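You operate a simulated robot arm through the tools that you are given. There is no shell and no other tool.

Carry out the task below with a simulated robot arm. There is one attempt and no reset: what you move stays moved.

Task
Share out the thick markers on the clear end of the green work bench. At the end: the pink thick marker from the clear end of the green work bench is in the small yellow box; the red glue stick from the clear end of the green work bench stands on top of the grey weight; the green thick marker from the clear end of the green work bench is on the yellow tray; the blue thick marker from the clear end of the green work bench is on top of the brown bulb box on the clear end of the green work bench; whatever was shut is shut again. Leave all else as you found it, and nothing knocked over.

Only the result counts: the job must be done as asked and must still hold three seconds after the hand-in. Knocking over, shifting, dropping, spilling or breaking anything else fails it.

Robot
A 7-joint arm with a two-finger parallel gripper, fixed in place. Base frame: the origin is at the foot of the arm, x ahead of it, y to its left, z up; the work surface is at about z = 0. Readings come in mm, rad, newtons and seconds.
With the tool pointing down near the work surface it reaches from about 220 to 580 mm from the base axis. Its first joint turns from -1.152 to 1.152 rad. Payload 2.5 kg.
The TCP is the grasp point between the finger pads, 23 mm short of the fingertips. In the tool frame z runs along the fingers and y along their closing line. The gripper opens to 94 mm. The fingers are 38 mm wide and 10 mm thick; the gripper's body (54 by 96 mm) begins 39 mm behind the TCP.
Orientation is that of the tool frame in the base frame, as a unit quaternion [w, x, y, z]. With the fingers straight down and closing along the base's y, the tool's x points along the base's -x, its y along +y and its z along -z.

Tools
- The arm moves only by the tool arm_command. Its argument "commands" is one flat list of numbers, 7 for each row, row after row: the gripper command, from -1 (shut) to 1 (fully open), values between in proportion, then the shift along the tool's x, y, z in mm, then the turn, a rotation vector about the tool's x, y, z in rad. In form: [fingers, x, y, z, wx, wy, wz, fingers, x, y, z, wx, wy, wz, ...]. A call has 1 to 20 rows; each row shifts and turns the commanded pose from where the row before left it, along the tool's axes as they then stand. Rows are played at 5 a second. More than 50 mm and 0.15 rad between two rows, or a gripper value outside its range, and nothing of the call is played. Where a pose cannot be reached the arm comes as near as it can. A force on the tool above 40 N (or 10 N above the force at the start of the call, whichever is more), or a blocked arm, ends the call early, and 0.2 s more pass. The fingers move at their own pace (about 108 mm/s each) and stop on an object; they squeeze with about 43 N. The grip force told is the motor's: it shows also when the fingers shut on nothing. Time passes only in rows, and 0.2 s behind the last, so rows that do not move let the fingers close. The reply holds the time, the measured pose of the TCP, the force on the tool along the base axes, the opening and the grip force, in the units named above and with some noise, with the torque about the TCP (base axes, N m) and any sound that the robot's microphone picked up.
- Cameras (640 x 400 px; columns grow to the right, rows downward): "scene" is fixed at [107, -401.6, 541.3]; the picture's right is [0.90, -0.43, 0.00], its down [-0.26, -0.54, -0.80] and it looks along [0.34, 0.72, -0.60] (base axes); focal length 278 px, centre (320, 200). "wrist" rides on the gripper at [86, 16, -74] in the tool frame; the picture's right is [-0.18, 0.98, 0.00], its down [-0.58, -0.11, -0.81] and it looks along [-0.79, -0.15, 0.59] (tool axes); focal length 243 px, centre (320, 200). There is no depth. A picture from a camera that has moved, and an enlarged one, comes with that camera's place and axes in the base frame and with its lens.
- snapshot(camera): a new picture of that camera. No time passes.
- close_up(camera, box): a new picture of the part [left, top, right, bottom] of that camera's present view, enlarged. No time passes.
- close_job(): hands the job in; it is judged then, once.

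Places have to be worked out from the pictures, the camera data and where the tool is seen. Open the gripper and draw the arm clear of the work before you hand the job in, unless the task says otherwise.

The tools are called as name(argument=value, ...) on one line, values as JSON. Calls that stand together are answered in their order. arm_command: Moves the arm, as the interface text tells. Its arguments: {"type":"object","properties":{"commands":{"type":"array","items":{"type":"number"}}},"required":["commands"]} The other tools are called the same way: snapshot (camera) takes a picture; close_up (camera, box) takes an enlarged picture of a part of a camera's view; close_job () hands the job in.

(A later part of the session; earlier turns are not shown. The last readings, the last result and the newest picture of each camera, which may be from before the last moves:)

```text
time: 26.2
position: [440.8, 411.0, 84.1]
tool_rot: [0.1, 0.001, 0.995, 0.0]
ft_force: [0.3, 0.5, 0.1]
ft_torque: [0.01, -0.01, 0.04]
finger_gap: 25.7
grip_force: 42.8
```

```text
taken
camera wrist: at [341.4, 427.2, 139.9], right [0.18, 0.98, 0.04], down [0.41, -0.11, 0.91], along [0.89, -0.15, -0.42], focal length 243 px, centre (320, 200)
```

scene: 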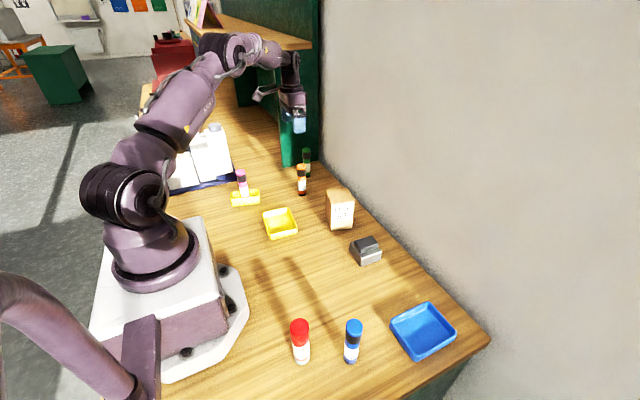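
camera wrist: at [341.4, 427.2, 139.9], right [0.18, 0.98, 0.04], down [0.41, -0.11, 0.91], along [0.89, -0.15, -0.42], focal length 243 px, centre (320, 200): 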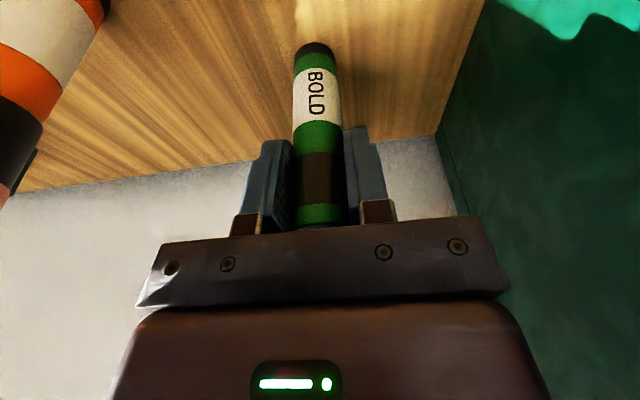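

Gripped (25.7 mm). I'll lift vertically about 146 mm, then move in -x before heading for the tray to avoid passing over the orange marker.

arm_command(commands=[-1, -1.99, 0, -9.8, 0, 0, 0, -1, -6.75, 0, -33.3, 0, 0, 0, -1, -6.75, 0, -33.3, 0, 0, 0, -1, -6.75, 0, -33.3, 0, 0, 0, -1, -6.75, 0, -33.3, 0, 0, 0, -1, 0, 0, 0, 0, 0, 0])

snapshot(camera="scene")

```text
time: 27.6
position: [440.1, 409.6, 230.6]
tool_rot: [0.101, 0.001, 0.995, 0.0]
ft_force: [0.0, 0.0, 0.1]
ft_torque: [-0.01, 0.0, -0.03]
finger_gap: 25.4
grip_force: 43.0
```

```text
taken
```

scene: 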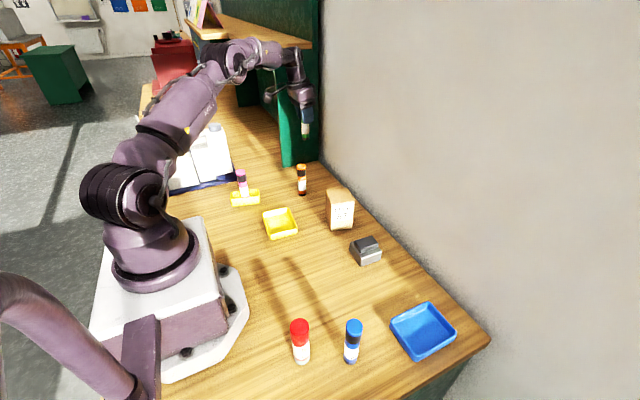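

Lifted cleanly. Now moving to above the yellow tray, centre about (258,195), via x≈300.

arm_command(commands=[-1, 34.3, 0, -6.95, 0, 0, 0, -1, 34.3, 0, -6.95, 0, 0, 0, -1, 34.3, 0, -6.95, 0, 0, 0, -1, 34.3, 0, -6.95, 0, 0, 0, -1, 8.24, -35, -1.67, 0, 0, 0, -1, 8.24, -45, -1.67, 0, 0, 0, -1, 8.24, -45, -1.67, 0, 0, 0, -1, 8.24, -45, -1.67, 0, 0, 0, -1, 8.24, -46, -1.67, 0, 0, 0, -1, 0, 0, 0, 0, 0, 0, -1, 0, 0, 0, 0, 0, 0])

snapshot(camera="wrist")

snapshot(camera="scene")

```text
time: 30.0
position: [260.6, 194.1, 230.0]
tool_rot: [0.101, 0.0, 0.995, 0.0]
ft_force: [0.0, -0.1, -0.6]
ft_torque: [0.0, 0.03, 0.01]
finger_gap: 25.3
grip_force: 43.1
```

```text
taken
camera wrist: at [159.7, 212.0, 286.8], right [0.18, 0.98, 0.04], down [0.41, -0.11, 0.91], along [0.89, -0.15, -0.42], focal length 243 px, centre (320, 200)
```

wrist: 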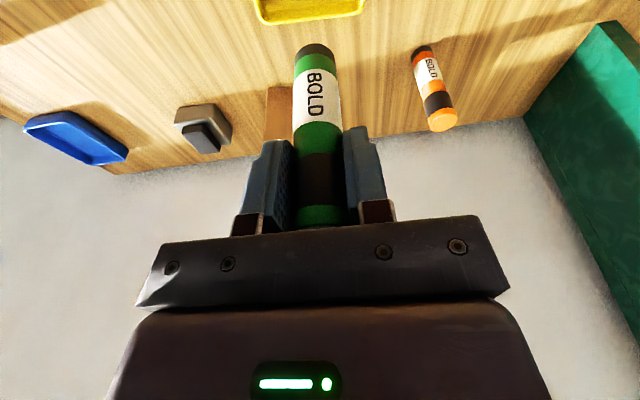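

```text
taken
```

scene: 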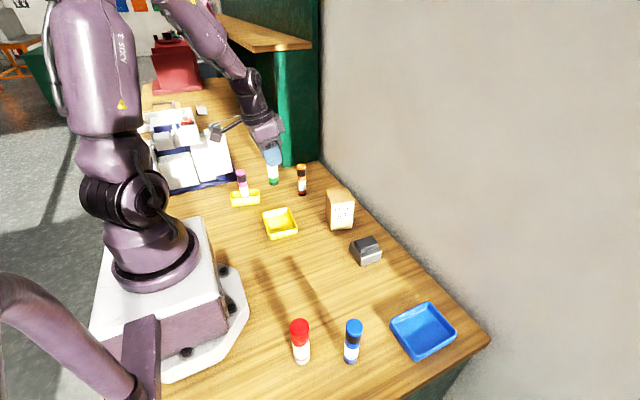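

The marker is laterally aligned with the tray. I'll lower by 110 mm and check.

arm_command(commands=[-1, 7.28, 0, 35.9, 0, 0, 0, -1, 7.28, 0, 35.9, 0, 0, 0, -1, 7.28, 0, 35.9, 0, 0, 0, -1, 0, 0, 0, 0, 0, 0])

snapshot(camera="wrist")

close_up(camera="scene", box=[220, 140, 340, 260])

```text
time: 31.0
position: [260.5, 194.3, 120.1]
tool_rot: [0.1, 0.0, 0.995, 0.0]
ft_force: [0.9, 1.2, -0.2]
ft_torque: [0.02, -0.02, -0.01]
finger_gap: 25.4
grip_force: 42.4
```

```text
taken
camera wrist: at [160.6, 211.9, 176.6], right [0.18, 0.98, 0.04], down [0.41, -0.11, 0.91], along [0.89, -0.15, -0.42], focal length 243 px, centre (320, 200)
```

wrist: 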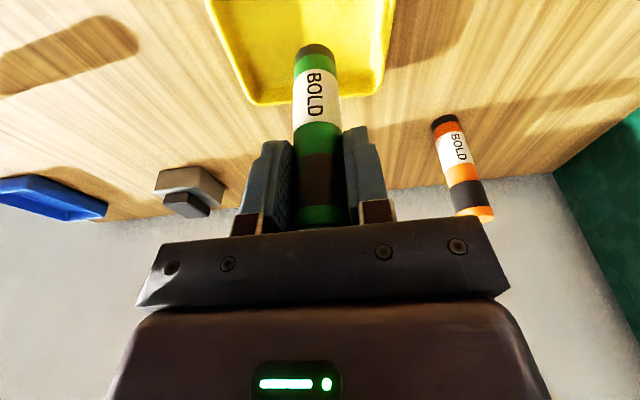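

```text
3.33 times, centred on (280, 200) of scene
camera zoom: at [107.0, -401.6, 541.3], right [0.9, -0.43, 0.0], down [-0.26, -0.54, -0.8], along [0.34, 0.72, -0.6], focal length 926 px, centre (453, 200)
```

zoom: 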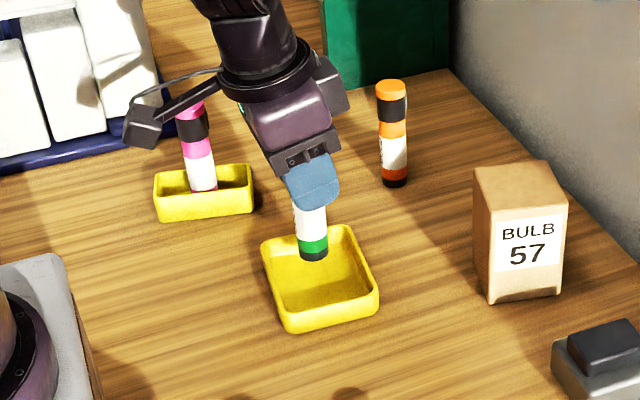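

Good placement above the tray. Lowering to just above its floor.

arm_command(commands=[-1, 2.98, 0, 14.7, 0, 0, 0, -1, 2.78, 0, 13.72, 0, 0, 0, -1, 0, 0, 0, 0, 0, 0])

arm_command(commands=[-1, 0.2, 0, 0.98, 0, 0, 0, -1, 0, 0, 0, 0, 0, 0])

arm_command(commands=[-1, 0.2, 0, 0.98, 0, 0, 0, -1, 0, 0, 0, 0, 0, 0])

```text
time: 31.8
position: [259.8, 193.7, 91.5]
tool_rot: [0.099, 0.0, 0.995, 0.0]
ft_force: [-0.3, 0.5, -0.9]
ft_torque: [0.0, -0.02, -0.03]
finger_gap: 25.6
grip_force: 42.8
```

```text
time: 32.4
position: [259.7, 193.1, 91.6]
tool_rot: [0.1, 0.0, 0.995, 0.001]
ft_force: [-0.3, 0.5, -0.6]
ft_torque: [-0.05, -0.02, 0.01]
finger_gap: 25.6
grip_force: 43.2
```

```text
time: 33.0
position: [258.3, 194.6, 89.6]
tool_rot: [0.1, 0.0, 0.995, 0.0]
ft_force: [0.1, -0.7, 0.5]
ft_torque: [0.0, 0.0, 0.0]
finger_gap: 25.4
grip_force: 43.2
```

No contact yet; I continue stepping down.

arm_command(commands=[-1, 0.2, 0, 0.98, 0, 0, 0, -1, 0, 0, 0, 0, 0, 0])

arm_command(commands=[-1, 0.16, 0, 0.78, 0, 0, 0, -1, 0, 0, 0, 0, 0, 0])

close_up(camera="scene", box=[250, 190, 310, 250])

```text
time: 33.6
position: [259.5, 192.7, 87.8]
tool_rot: [0.1, 0.0, 0.995, 0.0]
ft_force: [-0.1, -0.1, 0.7]
ft_torque: [-0.02, -0.02, 0.0]
finger_gap: 25.5
grip_force: 43.1
```

```text
time: 34.2
position: [259.2, 194.4, 89.6]
tool_rot: [0.1, 0.0, 0.995, 0.001]
ft_force: [-2.7, -1.3, 10.0]
ft_torque: [-0.13, 0.19, -0.03]
finger_gap: 25.4
grip_force: 43.0
```

```text
6.67 times, centred on (280, 220) of scene
camera zoom: at [107.0, -401.6, 541.3], right [0.9, -0.43, 0.0], down [-0.26, -0.54, -0.8], along [0.34, 0.72, -0.6], focal length 1852 px, centre (587, 67)
```

zoom: 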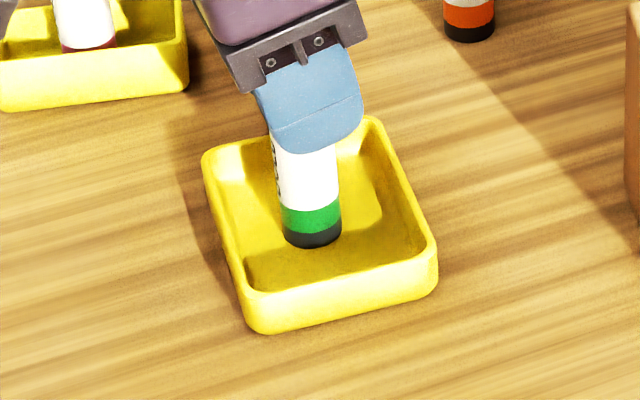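

Contact at 10 N with the marker upright in the tray. Releasing and rising vertically.

arm_command(commands=[-0.4, 0, 0, 0, 0, 0, 0, 0.0, 0, 0, 0, 0, 0, 0, 0.3, 0, 0, 0, 0, 0, 0, 0.3, 0, 0, 0, 0, 0, 0, 0.3, -2.98, 0, -14.7, 0, 0, 0, 0.3, -5.96, 0, -29.4, 0, 0, 0, 0.3, -6.95, 0, -34.3, 0, 0, 0, 0.3, -7.95, 0, -39.2, 0, 0, 0, 1, -4.47, 0, -22.05, 0, 0, 0, 1, 0, 0, 0, 0, 0, 0])

snapshot(camera="wrist")

snapshot(camera="scene")

```text
time: 36.4
position: [259.1, 193.0, 231.0]
tool_rot: [0.1, 0.0, 0.995, 0.0]
ft_force: [0.3, -0.6, 0.1]
ft_torque: [0.0, 0.04, -0.01]
finger_gap: 94.2
grip_force: 0.1
```

```text
taken
camera wrist: at [159.2, 210.9, 287.3], right [0.18, 0.98, 0.04], down [0.41, -0.11, 0.91], along [0.89, -0.15, -0.42], focal length 243 px, centre (320, 200)
```

wrist: 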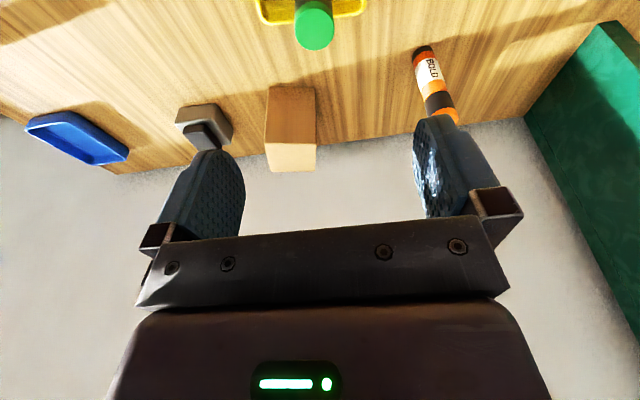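

```text
taken
```

scene: 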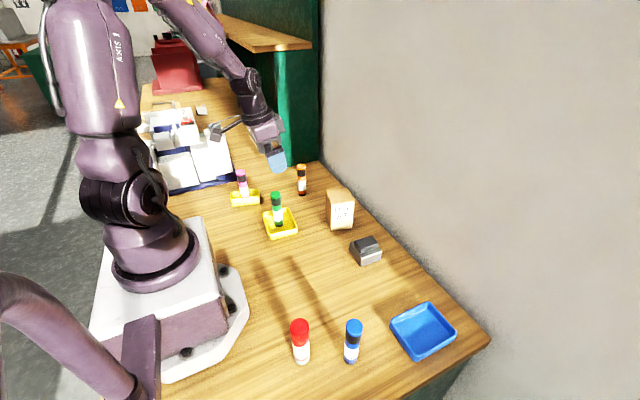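

Green stands on the tray. I'll straighten the tool, then travel via (300,20) to a hover above the red glue stick near (178,-173).

arm_command(commands=[1, 0, 0, 0, 0, 0.1, 0, 1, 0, 0, 0, 0, 0.1, 0, 1, -10.25, -43.25, 0, 0, 0, 0, 1, -10.25, -43.25, 0, 0, 0, 0, 1, -10.25, -43.25, 0, 0, 0, 0, 1, -10.25, -43.25, 0, 0, 0, 0, 1, 24.4, -38.6, 0, 0, 0, 0, 1, 24.4, -38.6, 0, 0, 0, 0, 1, 24.4, -38.6, 0, 0, 0, 0, 1, 24.4, -38.6, 0, 0, 0, 0, 1, 24.4, -38.6, 0, 0, 0, 0, 1, 0, 0, 0, 0, 0, 0])

snapshot(camera="wrist")

snapshot(camera="scene")

```text
time: 39.0
position: [178.6, -174.0, 230.6]
tool_rot: [0.0, 0.001, 1.0, 0.0]
ft_force: [-0.5, 0.7, -0.5]
ft_torque: [-0.02, 0.04, 0.0]
finger_gap: 94.1
grip_force: 0.1
```

```text
taken
camera wrist: at [91.8, -155.9, 304.7], right [0.18, 0.98, 0.0], down [0.58, -0.11, 0.81], along [0.79, -0.15, -0.59], focal length 243 px, centre (320, 200)
```

wrist: 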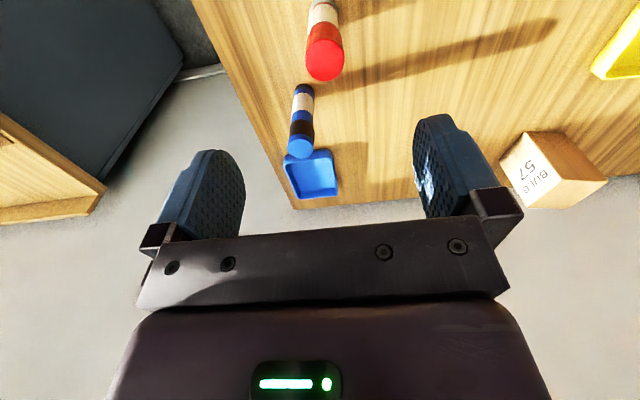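

```text
taken
```

scene: 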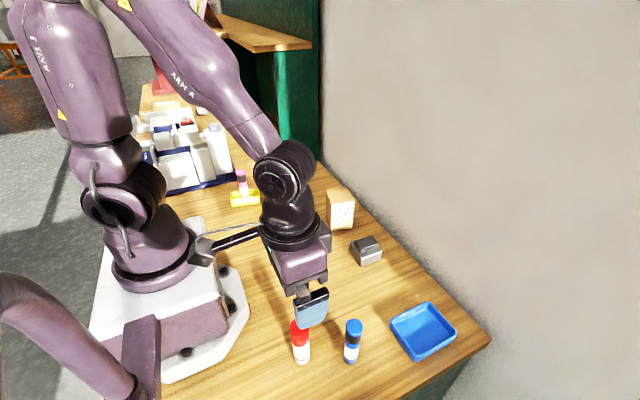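

Zooming in on the glue stick cap and the blue marker.

close_up(camera="wrist", box=[280, 0, 370, 90])

close_up(camera="wrist", box=[260, 70, 360, 170])

```text
4.44 times, centred on (325, 45) of wrist
camera zoom: at [91.8, -155.9, 304.7], right [0.18, 0.98, 0.0], down [0.58, -0.11, 0.81], along [0.79, -0.15, -0.59], focal length 1078 px, centre (298, 889)
```

zoom: 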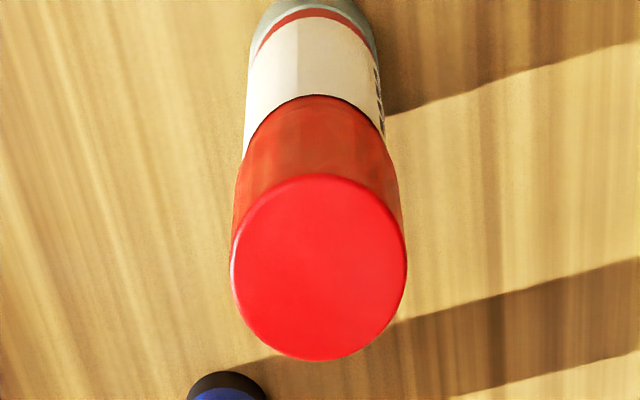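

```text
4.00 times, centred on (310, 120) of wrist
camera zoom: at [91.8, -155.9, 304.7], right [0.18, 0.98, 0.0], down [0.58, -0.11, 0.81], along [0.79, -0.15, -0.59], focal length 970 px, centre (360, 520)
```

zoom: 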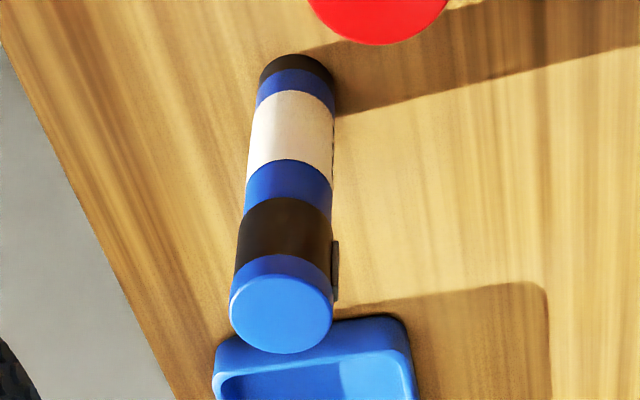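

Glue is about TCP +(-2,+4) mm. Blue's clip is on its +y side. I'll correct, lower to just above the glue cap and verify.

arm_command(commands=[1, 2, 4, 25, 0, 0, 0, 1, 0, 0, 30, 0, 0, 0, 1, 0, 0, 30, 0, 0, 0, 1, 0, 0, 0, 0, 0, 0])

snapshot(camera="wrist")

close_up(camera="wrist", box=[270, 90, 370, 180])

close_up(camera="scene", box=[240, 260, 380, 380])

```text
time: 40.0
position: [176.8, -167.2, 145.9]
tool_rot: [0.0, 0.001, 1.0, -0.001]
ft_force: [-0.3, 0.0, 0.0]
ft_torque: [0.0, -0.02, 0.01]
finger_gap: 93.7
grip_force: 0.0
```

```text
taken
camera wrist: at [89.3, -150.7, 219.4], right [0.18, 0.98, 0.0], down [0.58, -0.11, 0.81], along [0.79, -0.15, -0.59], focal length 243 px, centre (320, 200)
```

wrist: 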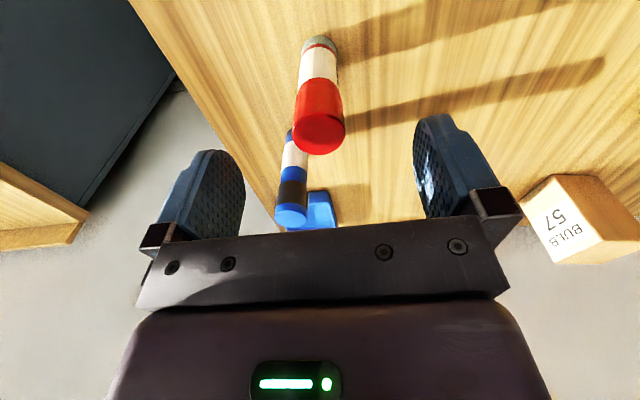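

```text
4.44 times, centred on (320, 135) of wrist
camera zoom: at [89.3, -150.7, 219.4], right [0.18, 0.98, 0.0], down [0.58, -0.11, 0.81], along [0.79, -0.15, -0.59], focal length 1078 px, centre (320, 489)
```

zoom: 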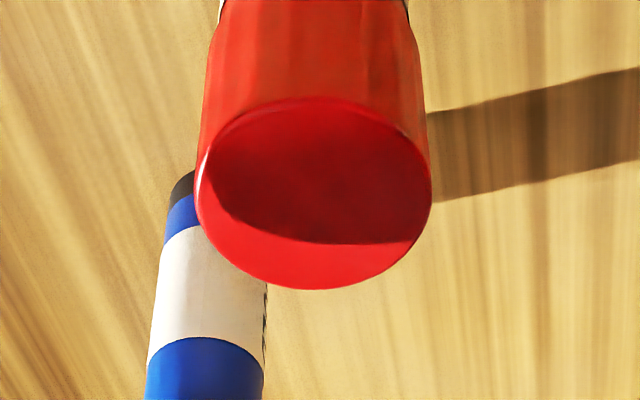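

```text
3.33 times, centred on (310, 320) of scene
camera zoom: at [107.0, -401.6, 541.3], right [0.9, -0.43, 0.0], down [-0.26, -0.54, -0.8], along [0.34, 0.72, -0.6], focal length 926 px, centre (353, -200)
```

zoom: 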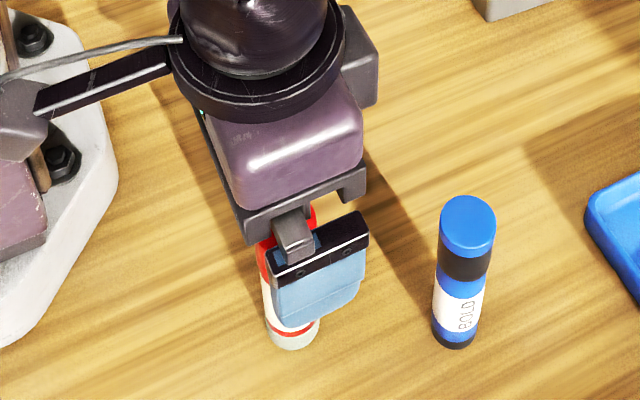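

Nearly centred (offset about -0.7,-0.7). Correcting, lowering to z≈85 and closing on the glue stick.

arm_command(commands=[1, 0.7, -0.7, 20, 0, 0, 0, 1, 0, 0, 20, 0, 0, 0, 1, 0, 0, 20, 0, 0, 0, 1, 0, 0, 0, 0, 0, 0, 0.2, 0, 0, 0, 0, 0, 0, -0.2, 0, 0, 0, 0, 0, 0, -1, 0, 0, 0, 0, 0, 0, -1, 0, 0, 0, 0, 0, 0, -1, 0, 0, 0, 0, 0, 0])

snapshot(camera="wrist")

close_up(camera="scene", box=[240, 260, 380, 380])

```text
time: 42.0
position: [174.6, -168.6, 84.5]
tool_rot: [0.0, 0.0, 1.0, -0.001]
ft_force: [0.9, 0.1, -1.1]
ft_torque: [-0.02, -0.01, 0.0]
finger_gap: 29.9
grip_force: 42.9
```

```text
taken
camera wrist: at [88.7, -151.1, 159.6], right [0.18, 0.98, 0.0], down [0.58, -0.11, 0.81], along [0.79, -0.15, -0.59], focal length 243 px, centre (320, 200)
```

wrist: 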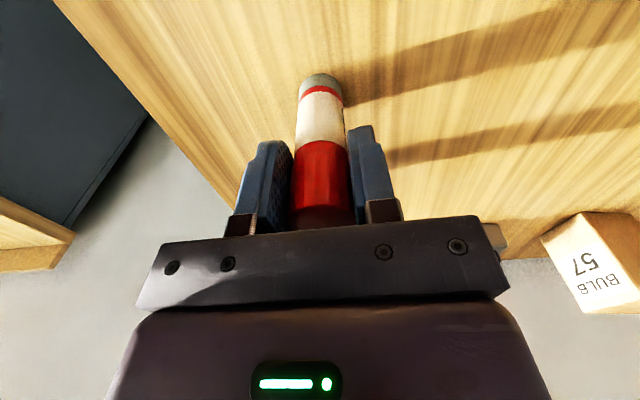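

```text
3.33 times, centred on (310, 320) of scene
camera zoom: at [107.0, -401.6, 541.3], right [0.9, -0.43, 0.0], down [-0.26, -0.54, -0.8], along [0.34, 0.72, -0.6], focal length 926 px, centre (353, -200)
```

zoom: 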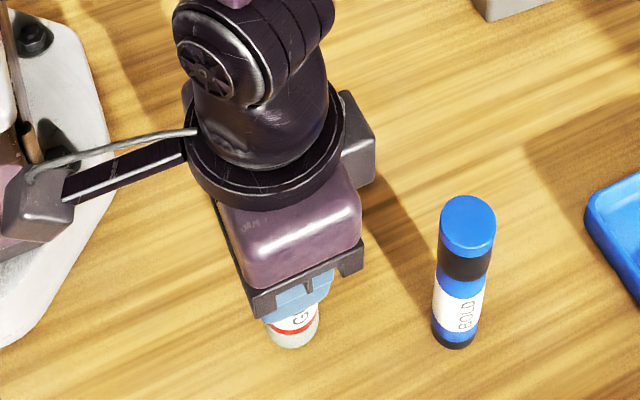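

Glue stick gripped (29.9 mm). Lifting and carrying it to above the grey weight at about (424,-8).

arm_command(commands=[-1, 0, 0, -15, 0, 0, 0, -1, 0, 0, -30, 0, 0, 0, -1, 0, 0, -35, 0, 0, 0, -1, 0, 0, -35, 0, 0, 0, -1, 0, 0, -30, 0, 0, 0, -1, -30, 19.3, 0, 0, 0, 0, -1, -36.5, 23.5, 0, 0, 0, 0, -1, -36.5, 23.5, 0, 0, 0, 0, -1, -36.5, 23.5, 0, 0, 0, 0, -1, -36.5, 23.5, 0, 0, 0, 0, -1, -36.5, 23.5, 0, 0, 0, 0, -1, -36.5, 23.5, 0, 0, 0, 0, -1, 0, 0, 0, 0, 0, 0, -1, 0, 0, 0, 0, 0, 0])

snapshot(camera="wrist")

close_up(camera="wrist", box=[270, 0, 370, 100])

snapshot(camera="scene")

```text
time: 45.0
position: [423.1, -9.0, 229.6]
tool_rot: [0.0, -0.001, 1.0, 0.001]
ft_force: [-0.2, -0.6, -0.7]
ft_torque: [-0.01, -0.04, 0.02]
finger_gap: 29.6
grip_force: 43.3
```

```text
taken
camera wrist: at [338.2, 8.5, 305.4], right [0.18, 0.98, 0.0], down [0.58, -0.11, 0.81], along [0.79, -0.15, -0.59], focal length 243 px, centre (320, 200)
```

wrist: 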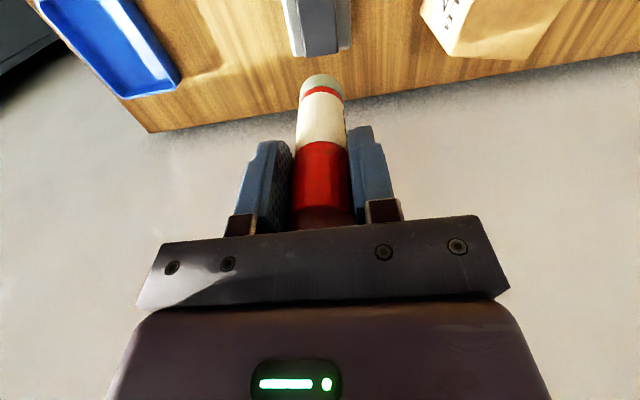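

```text
4.00 times, centred on (320, 50) of wrist
camera zoom: at [338.2, 8.5, 305.4], right [0.18, 0.98, 0.0], down [0.58, -0.11, 0.81], along [0.79, -0.15, -0.59], focal length 970 px, centre (320, 800)
```

zoom: 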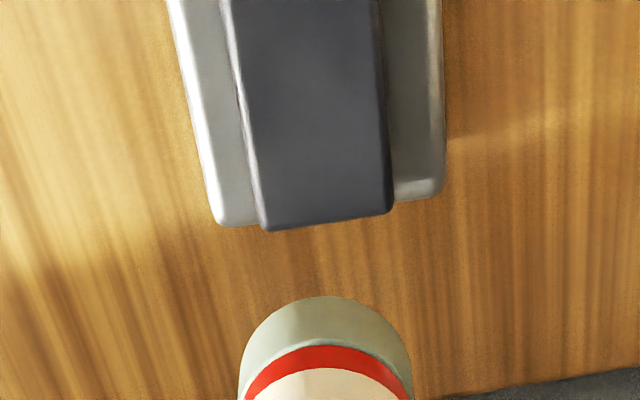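

```text
taken
```

scene: 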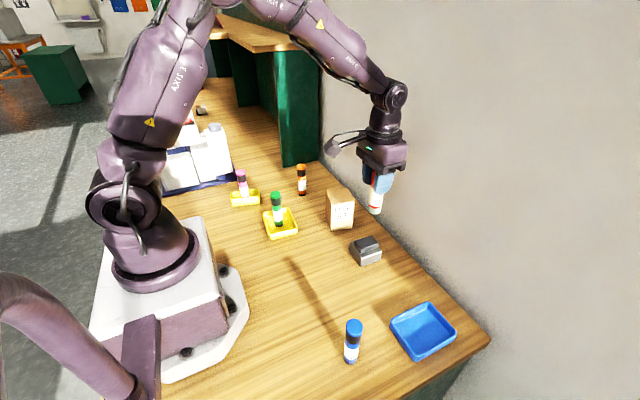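

Laterally the stick is centred over the knob; lengthwise I'd shift about -2 mm. I'll lower to about 20 mm above the knob and check from both cameras.

arm_command(commands=[-1, 2, -0.7, 27, 0, 0, 0, -1, 0, 0, 27, 0, 0, 0, -1, 0, 0, 26, 0, 0, 0, -1, 0, 0, 0, 0, 0, 0])

close_up(camera="wrist", box=[240, 0, 400, 120])

close_up(camera="scene", box=[330, 200, 410, 280])

```text
time: 46.0
position: [422.0, -10.5, 150.0]
tool_rot: [0.0, 0.0, 1.0, 0.0]
ft_force: [0.0, 0.9, -0.6]
ft_torque: [0.02, 0.0, 0.0]
finger_gap: 29.6
grip_force: 43.2
```

```text
3.33 times, centred on (320, 60) of wrist
camera zoom: at [335.5, 7.9, 224.5], right [0.18, 0.98, 0.0], down [0.58, -0.11, 0.81], along [0.79, -0.15, -0.59], focal length 809 px, centre (320, 667)
```

zoom: 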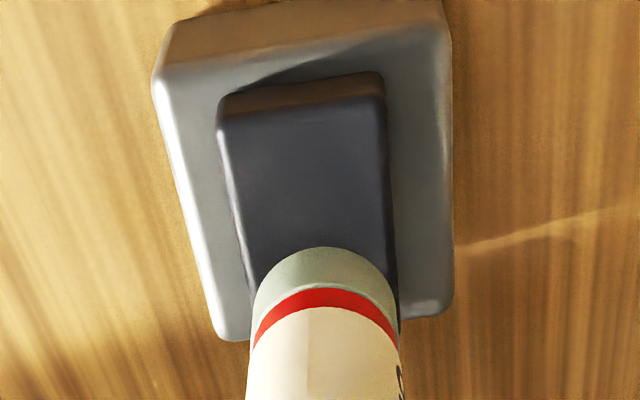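

```text
5.00 times, centred on (370, 240) of scene
camera zoom: at [107.0, -401.6, 541.3], right [0.9, -0.43, 0.0], down [-0.26, -0.54, -0.8], along [0.34, 0.72, -0.6], focal length 1389 px, centre (70, 0)
```

zoom: 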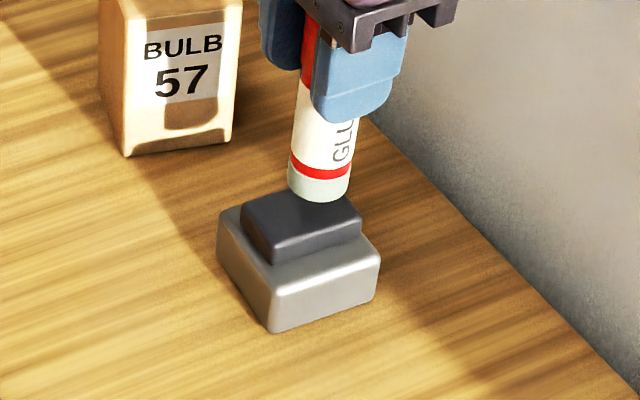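

Alignment over the knob is good in both directions. Lowering to ~2–3 mm above it.

arm_command(commands=[-1, 0, -0.3, 9, 0, 0, 0, -1, 0, 0, 8, 0, 0, 0, -1, 0, 0, 0, 0, 0, 0])

close_up(camera="scene", box=[340, 210, 400, 270])

```text
time: 46.8
position: [422.7, -9.6, 135.0]
tool_rot: [0.001, 0.0, 1.0, 0.0]
ft_force: [-6.1, 0.0, 17.0]
ft_torque: [0.02, 0.36, 0.01]
finger_gap: 29.7
grip_force: 42.7
```

```text
6.67 times, centred on (370, 240) of scene
camera zoom: at [106.9, -401.6, 541.3], right [0.9, -0.43, 0.0], down [-0.26, -0.54, -0.8], along [0.34, 0.72, -0.6], focal length 1852 px, centre (-13, -67)
```

zoom: 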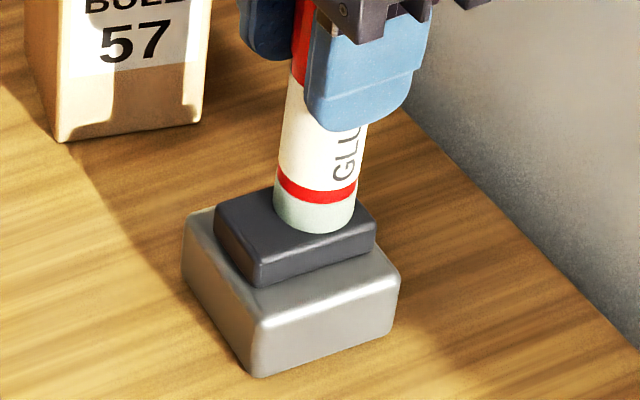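

The stick is already touching the knob (17 N), so the knob top is at about z≈50. I'll back off 1 mm and look closer at where the base sits on the knob before releasing.

arm_command(commands=[-1, 0, 0, -1.2, 0, 0, 0, -1, 0, 0, 0, 0, 0, 0])

close_up(camera="scene", box=[348, 228, 388, 268])

close_up(camera="wrist", box=[250, 20, 390, 140])

```text
time: 47.4
position: [422.3, -10.4, 134.5]
tool_rot: [0.001, 0.001, 1.0, 0.0]
ft_force: [-0.2, -1.1, 7.9]
ft_torque: [-0.05, -0.02, -0.01]
finger_gap: 29.6
grip_force: 42.7
```

```text
10.00 times, centred on (368, 248) of scene
camera zoom: at [107.0, -401.6, 541.3], right [0.9, -0.43, 0.0], down [-0.26, -0.54, -0.8], along [0.34, 0.72, -0.6], focal length 2778 px, centre (-160, -280)
```

zoom: 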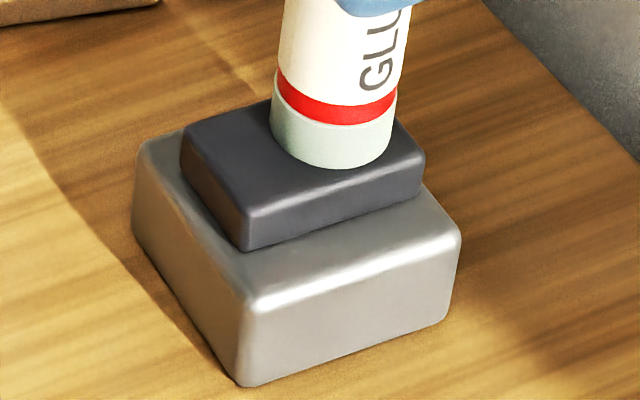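

```text
3.33 times, centred on (320, 80) of wrist
camera zoom: at [336.2, 8.1, 208.9], right [0.18, 0.98, 0.0], down [0.58, -0.11, 0.81], along [0.79, -0.15, -0.59], focal length 809 px, centre (320, 600)
```

zoom: 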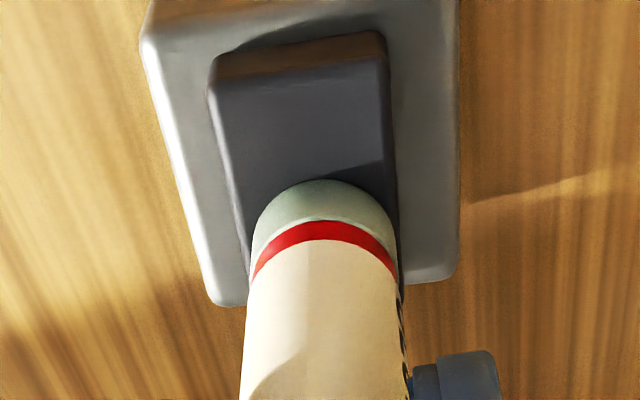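

The force dropped to 8 N. Comparing both views, the glue stick (actually ~103 mm tall) is held about 6 mm outward of the TCP, so its base sits ~9 mm too far toward +x on the knob. I'll lift 5 mm, shift -9 mm in x, and check again.

arm_command(commands=[-1, 0, 0, -3, 0, 0, 0, -1, 0, 0, -3, 0, 0, 0, -1, 5, -0.4, 0, 0, 0, 0, -1, 4, -0.4, 0, 0, 0, 0, -1, 0, 0, 0, 0, 0, 0])

close_up(camera="scene", box=[348, 228, 388, 268])

close_up(camera="wrist", box=[250, 20, 390, 140])

```text
time: 48.6
position: [412.9, -11.0, 140.5]
tool_rot: [0.0, 0.0, 1.0, 0.001]
ft_force: [0.0, -0.2, -1.1]
ft_torque: [-0.06, 0.0, -0.01]
finger_gap: 30.0
grip_force: 43.1
```

```text
10.00 times, centred on (368, 248) of scene
camera zoom: at [107.0, -401.6, 541.3], right [0.9, -0.43, 0.0], down [-0.26, -0.54, -0.8], along [0.34, 0.72, -0.6], focal length 2778 px, centre (-160, -280)
```

zoom: 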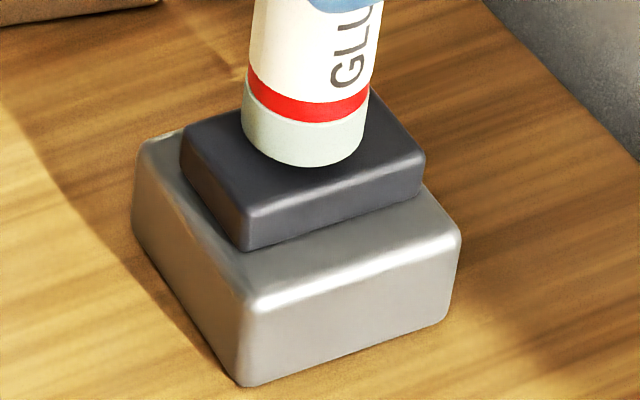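

```text
3.33 times, centred on (320, 80) of wrist
camera zoom: at [326.7, 7.0, 214.9], right [0.18, 0.98, 0.0], down [0.58, -0.11, 0.81], along [0.79, -0.15, -0.59], focal length 809 px, centre (320, 600)
```

zoom: 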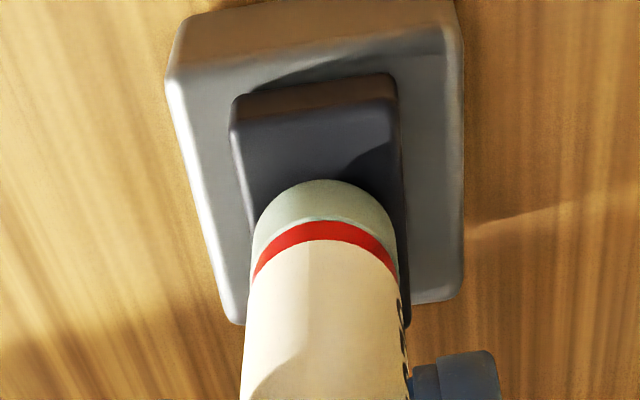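

Now the base is centred over the knob in both views. Lowering back until light contact.

arm_command(commands=[-1, 0, 0, 3, 0, 0, 0, -1, 0, 0, 2, 0, 0, 0, -1, 0, 0, 0, 0, 0, 0])

arm_command(commands=[-1, 0, 0, 0.7, 0, 0, 0, -1, 0, 0, 0, 0, 0, 0])

close_up(camera="scene", box=[348, 228, 388, 268])

```text
time: 49.4
position: [413.6, -11.0, 135.7]
tool_rot: [0.0, -0.001, 1.0, 0.0]
ft_force: [-0.1, -0.8, -1.1]
ft_torque: [-0.02, -0.01, -0.02]
finger_gap: 29.6
grip_force: 43.7
```

```text
time: 50.0
position: [413.2, -10.3, 135.9]
tool_rot: [0.0, 0.0, 1.0, 0.0]
ft_force: [0.8, 0.7, -0.6]
ft_torque: [-0.01, 0.0, 0.0]
finger_gap: 29.6
grip_force: 43.0
```

```text
10.00 times, centred on (368, 248) of scene
camera zoom: at [107.0, -401.6, 541.3], right [0.9, -0.43, 0.0], down [-0.26, -0.54, -0.8], along [0.34, 0.72, -0.6], focal length 2778 px, centre (-160, -280)
```

zoom: 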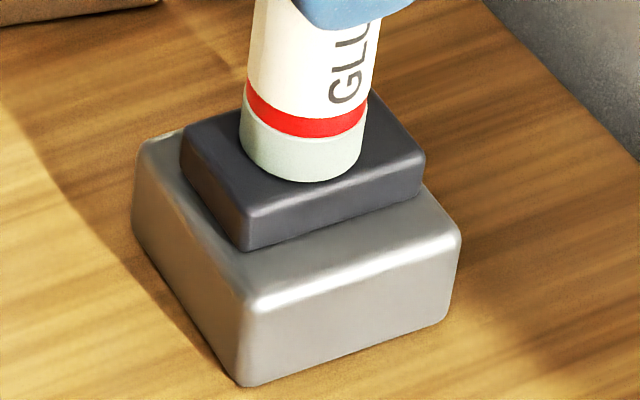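

Base is right at the knob's centre. Continuing down in small steps to contact.

arm_command(commands=[-1, 0, 0, 0.6, 0, 0, 0, -1, 0, 0, 0, 0, 0, 0])

arm_command(commands=[-1, 0, 0, 0.5, 0, 0, 0, -1, 0, 0, 0, 0, 0, 0])

```text
time: 50.6
position: [413.8, -10.0, 134.9]
tool_rot: [0.0, 0.0, 1.0, 0.0]
ft_force: [-0.7, -0.3, 0.8]
ft_torque: [-0.01, -0.02, 0.01]
finger_gap: 29.8
grip_force: 43.3
```

```text
time: 51.2
position: [413.1, -9.8, 133.5]
tool_rot: [0.0, 0.0, 1.0, 0.0]
ft_force: [-3.0, -2.0, 10.5]
ft_torque: [-0.08, 0.18, -0.01]
finger_gap: 29.8
grip_force: 43.4
```

Contact at 10.5 N. Releasing gently and rising.

arm_command(commands=[-0.3, 0, 0, 0, 0, 0, 0, -0.2, 0, 0, 0, 0, 0, 0, 0.1, 0, 0, 0, 0, 0, 0, 0.3, 0, 0, 0, 0, 0, 0, 0.3, 0, 0, -10, 0, 0, 0, 0.3, 0, 0, -25, 0, 0, 0, 0.3, 0, 0, -35, 0, 0, 0, 0.6, 0, 0, -35, 0, 0, 0, 1, 0, 0, -20, 0, 0, 0, 1, 0, 0, 0, 0, 0, 0])

snapshot(camera="scene")

close_up(camera="scene", box=[330, 190, 410, 270])

```text
time: 53.4
position: [414.5, -10.6, 260.0]
tool_rot: [0.0, 0.0, 1.0, 0.0]
ft_force: [-0.4, -0.8, -0.3]
ft_torque: [0.0, -0.01, -0.01]
finger_gap: 94.3
grip_force: 0.0
```

```text
taken
```

scene: 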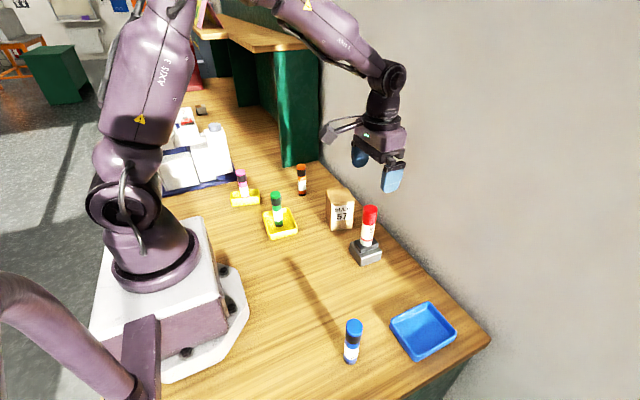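

```text
5.00 times, centred on (370, 230) of scene
camera zoom: at [107.0, -401.6, 541.3], right [0.9, -0.43, 0.0], down [-0.26, -0.54, -0.8], along [0.34, 0.72, -0.6], focal length 1389 px, centre (70, 50)
```

zoom: 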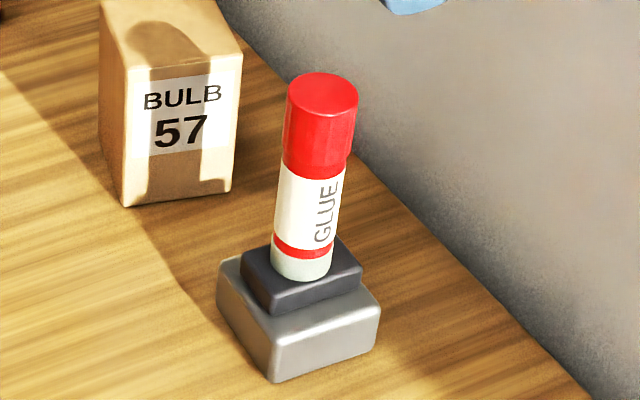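

The glue stick stands on the weight. Now to the blue marker near (260.5,-210): I'll fly there and rotate the gripper +90° to close along x, clear of its clip.

arm_command(commands=[1, 25.7, -33.25, 5, 0, 0, 0, 1, 25.7, -33.25, 5, 0, 0, 0, 1, 25.7, -33.25, 5, 0, 0, 0, 1, 25.7, -33.25, 5, 0, 0, 0, 1, 25.7, -33.25, 5, 0, 0, 0, 1, 25.7, -33.25, 5, 0, 0, 0, 1, 0, 0, 0, 0, 0, 0.1428, 1, 0, 0, 0, 0, 0, 0.1428, 1, 0, 0, 0, 0, 0, 0.1428, 1, 0, 0, 0, 0, 0, 0.1428, 1, 0, 0, 0, 0, 0, 0.1428, 1, 0, 0, 0, 0, 0, 0.1428, 1, 0, 0, 0, 0, 0, 0.1428, 1, 0, 0, 0, 0, 0, 0.1428, 1, 0, 0, 0, 0, 0, 0.1428, 1, 0, 0, 0, 0, 0, 0.1428, 1, 0, 0, 0, 0, 0, 0.1428, 1, 0, 0, 0, 0, 0, 0])

snapshot(camera="wrist")

snapshot(camera="scene")

```text
time: 57.2
position: [257.7, -209.8, 228.3]
tool_rot: [0.001, 0.708, 0.707, 0.0]
ft_force: [1.2, -1.1, -1.5]
ft_torque: [-0.02, 0.01, -0.01]
finger_gap: 93.9
grip_force: 0.2
```

```text
taken
camera wrist: at [275.3, -121.7, 303.3], right [0.98, -0.19, 0.0], down [-0.11, -0.58, 0.81], along [-0.15, -0.79, -0.59], focal length 243 px, centre (320, 200)
```

wrist: 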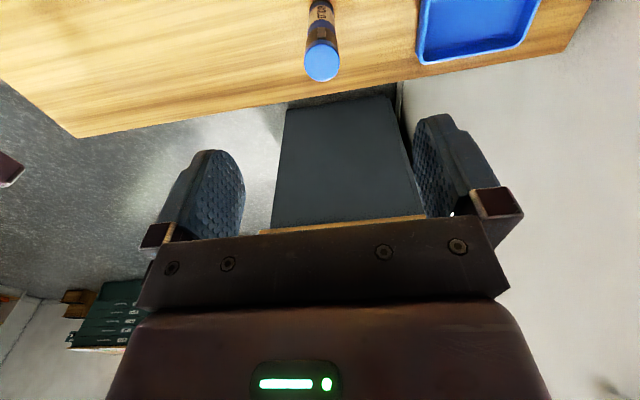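

```text
taken
```

scene: 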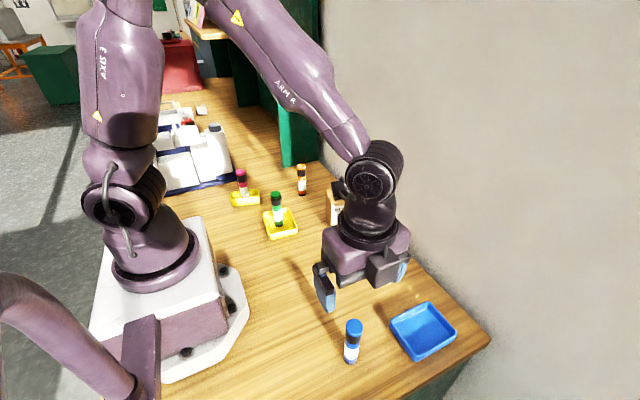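

close_up(camera="wrist", box=[275, 0, 365, 90])

```text
4.44 times, centred on (320, 45) of wrist
camera zoom: at [275.3, -121.7, 303.3], right [0.98, -0.19, 0.0], down [-0.11, -0.58, 0.81], along [-0.15, -0.79, -0.59], focal length 1078 px, centre (320, 889)
```

zoom: 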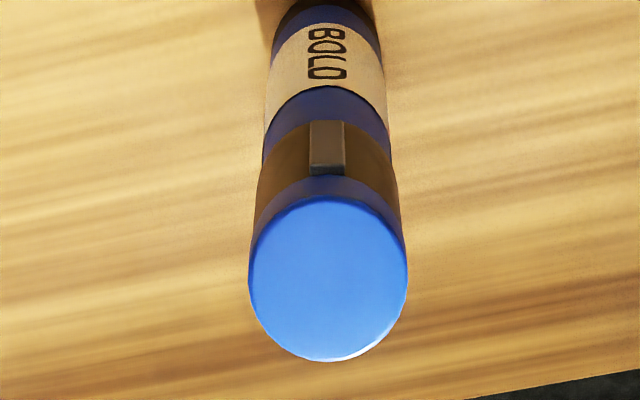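

The clip faces the camera (+y), so closing along x is right. The offset is about (+1.2,-1.2) mm; I'll correct it, lower to just above the cap and verify.

arm_command(commands=[1, -1.2, 1.2, 25, 0, 0, 0, 1, 0, 0, 35, 0, 0, 0, 1, 0, 0, 31, 0, 0, 0, 1, 0, 0, 0, 0, 0, 0])

close_up(camera="wrist", box=[270, 90, 370, 180])

close_up(camera="scene", box=[280, 250, 420, 380])

```text
time: 58.2
position: [259.5, -209.8, 137.7]
tool_rot: [0.001, 0.707, 0.707, 0.001]
ft_force: [0.3, 0.1, -0.1]
ft_torque: [0.01, -0.02, 0.02]
finger_gap: 94.0
grip_force: 0.1
```

```text
4.44 times, centred on (320, 135) of wrist
camera zoom: at [276.4, -122.5, 212.4], right [0.98, -0.18, 0.0], down [-0.11, -0.58, 0.81], along [-0.15, -0.79, -0.59], focal length 1078 px, centre (320, 489)
```

zoom: 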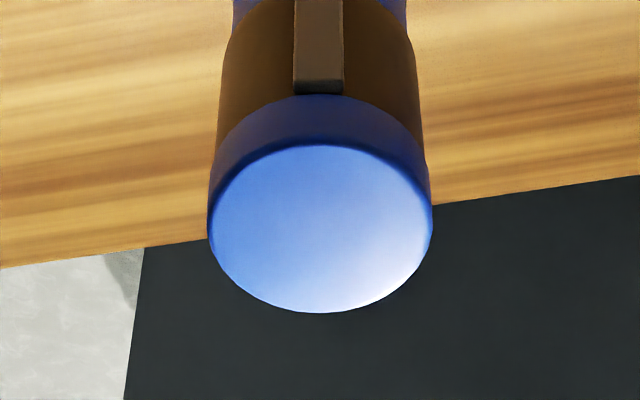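

```text
3.08 times, centred on (350, 315) of scene
camera zoom: at [107.0, -401.6, 541.3], right [0.9, -0.43, 0.0], down [-0.26, -0.54, -0.8], along [0.34, 0.72, -0.6], focal length 855 px, centre (228, -154)
```

zoom: 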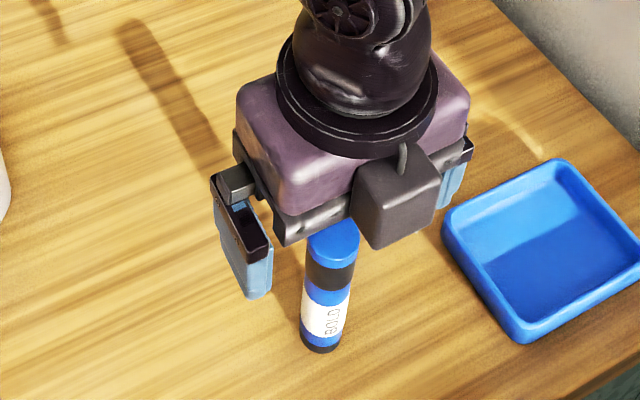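

Centred. Lowering to z≈82 and closing on the blue marker.

arm_command(commands=[1, -1, -0.2, 20, 0, 0, 0, 1, 0, 0, 20, 0, 0, 0, 1, 0, 0, 16, 0, 0, 0, 1, 0, 0, 0, 0, 0, 0, 0.2, 0, 0, 0, 0, 0, 0, -0.2, 0, 0, 0, 0, 0, 0, -1, 0, 0, 0, 0, 0, 0, -1, 0, 0, 0, 0, 0, 0, -1, 0, 0, 0, 0, 0, 0])

snapshot(camera="wrist")

```text
time: 60.2
position: [260.4, -212.0, 81.7]
tool_rot: [0.0, 0.707, 0.707, 0.0]
ft_force: [-0.3, 0.7, 0.8]
ft_torque: [-0.02, -0.03, 0.01]
finger_gap: 25.0
grip_force: 42.8
```

```text
taken
camera wrist: at [276.8, -124.0, 156.7], right [0.98, -0.18, 0.0], down [-0.11, -0.58, 0.81], along [-0.15, -0.79, -0.59], focal length 243 px, centre (320, 200)
```

wrist: 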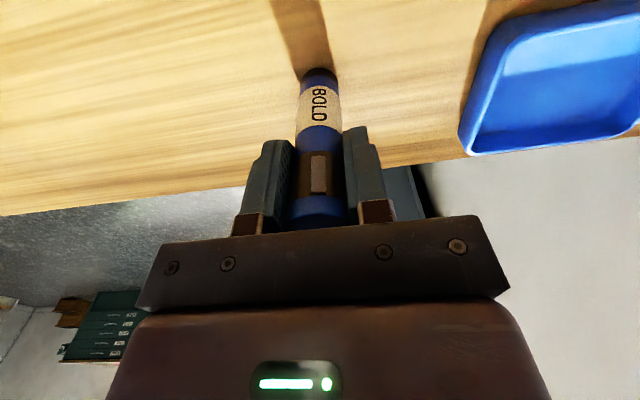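

Blue gripped (25.0 mm). Lifting high and carrying it toward the bulb box at about (420,131), passing above and to the side of the glue stick.

arm_command(commands=[-1, 0, 0, -12, 0, 0, 0, -1, 0, 0, -35, 0, 0, 0, -1, 0, 0, -35, 0, 0, 0, -1, 0, 0, -35, 0, 0, 0, -1, 0, 0, -35, 0, 0, 0, -1, 0, 0, -36, 0, 0, 0, -1, 36, 5, 0, 0, 0, 0, -1, 38, 8, 0, 0, 0, 0, -1, 38, 12, 0, 0, 0, 0, -1, 38, 16, 0, 0, 0, 0, -1, 38, 20, 0, 0, 0, 0, -1, 38, 25, 0, 0, 0, 0, -1, 38, 25, 0, 0, 0, 0, -1, 38, 25, 0, 0, 0, 0, -1, 36, 20, 0, 0, 0, 0, -1, 0, 0, 0, 0, 0, 0])

snapshot(camera="scene")

```text
time: 63.6
position: [415.5, 126.7, 268.8]
tool_rot: [0.0, 0.707, 0.708, 0.0]
ft_force: [0.9, -0.7, -0.8]
ft_torque: [0.01, 0.02, 0.0]
finger_gap: 25.2
grip_force: 43.4
```

```text
taken
```

scene: 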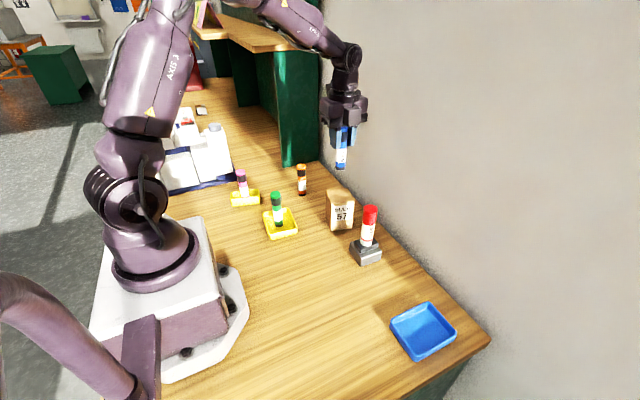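

Now turning the tool back 90° in the air so the camera looks from the base side over the bulb box.

arm_command(commands=[-1, 0, 0, 0, 0, 0, -0.1428, -1, 0, 0, 0, 0, 0, -0.1428, -1, 0, 0, 0, 0, 0, -0.1428, -1, 0, 0, 0, 0, 0, -0.1428, -1, 0, 0, 0, 0, 0, -0.1428, -1, 0, 0, 0, 0, 0, -0.1428, -1, 0, 0, 0, 0, 0, -0.1428, -1, 0, 0, 0, 0, 0, -0.1428, -1, 0, 0, 0, 0, 0, -0.1428, -1, 0, 0, 0, 0, 0, -0.1428, -1, 0, 0, 0, 0, 0, -0.1428, -1, 0, 0, 0, 0, 0, 0])

snapshot(camera="wrist")

close_up(camera="wrist", box=[260, 0, 380, 100])

close_up(camera="scene", box=[290, 110, 400, 230])

```text
time: 66.2
position: [415.9, 126.4, 269.6]
tool_rot: [-0.001, -0.001, 1.0, 0.0]
ft_force: [-0.7, -0.1, 0.1]
ft_torque: [0.01, -0.01, 0.02]
finger_gap: 25.2
grip_force: 43.4
```

```text
taken
camera wrist: at [329.5, 143.5, 344.5], right [0.18, 0.98, 0.0], down [0.58, -0.11, 0.81], along [0.79, -0.15, -0.59], focal length 243 px, centre (320, 200)
```

wrist: 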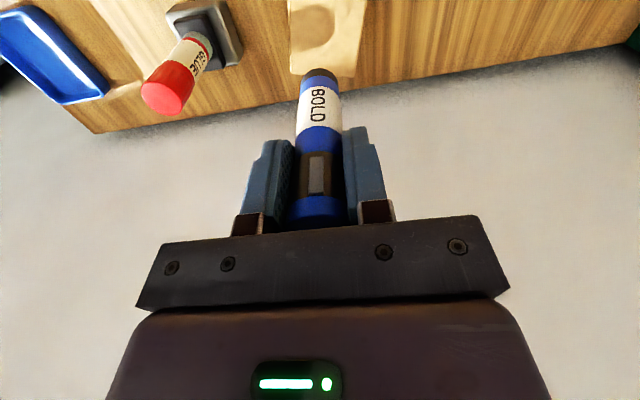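

```text
4.00 times, centred on (320, 50) of wrist
camera zoom: at [329.5, 143.5, 344.5], right [0.18, 0.98, 0.0], down [0.58, -0.11, 0.81], along [0.79, -0.15, -0.59], focal length 970 px, centre (320, 800)
```

zoom: 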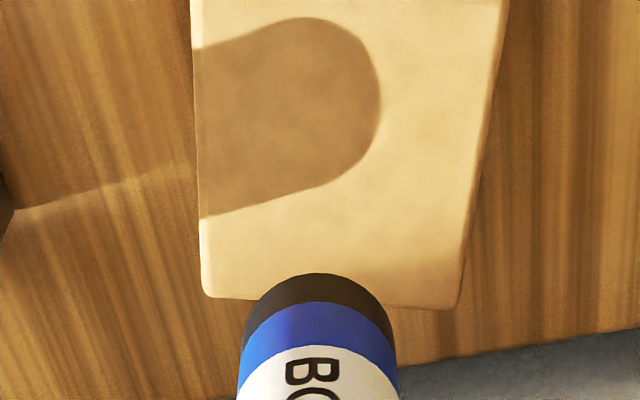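

```text
3.33 times, centred on (345, 170) of scene
camera zoom: at [107.0, -401.6, 541.3], right [0.9, -0.43, 0.0], down [-0.26, -0.54, -0.8], along [0.34, 0.72, -0.6], focal length 926 px, centre (237, 300)
```

zoom: 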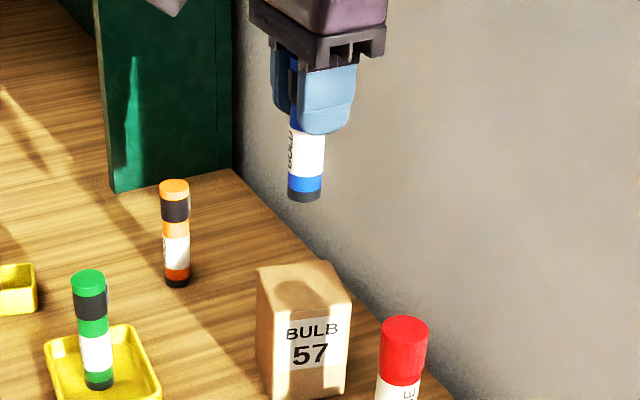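

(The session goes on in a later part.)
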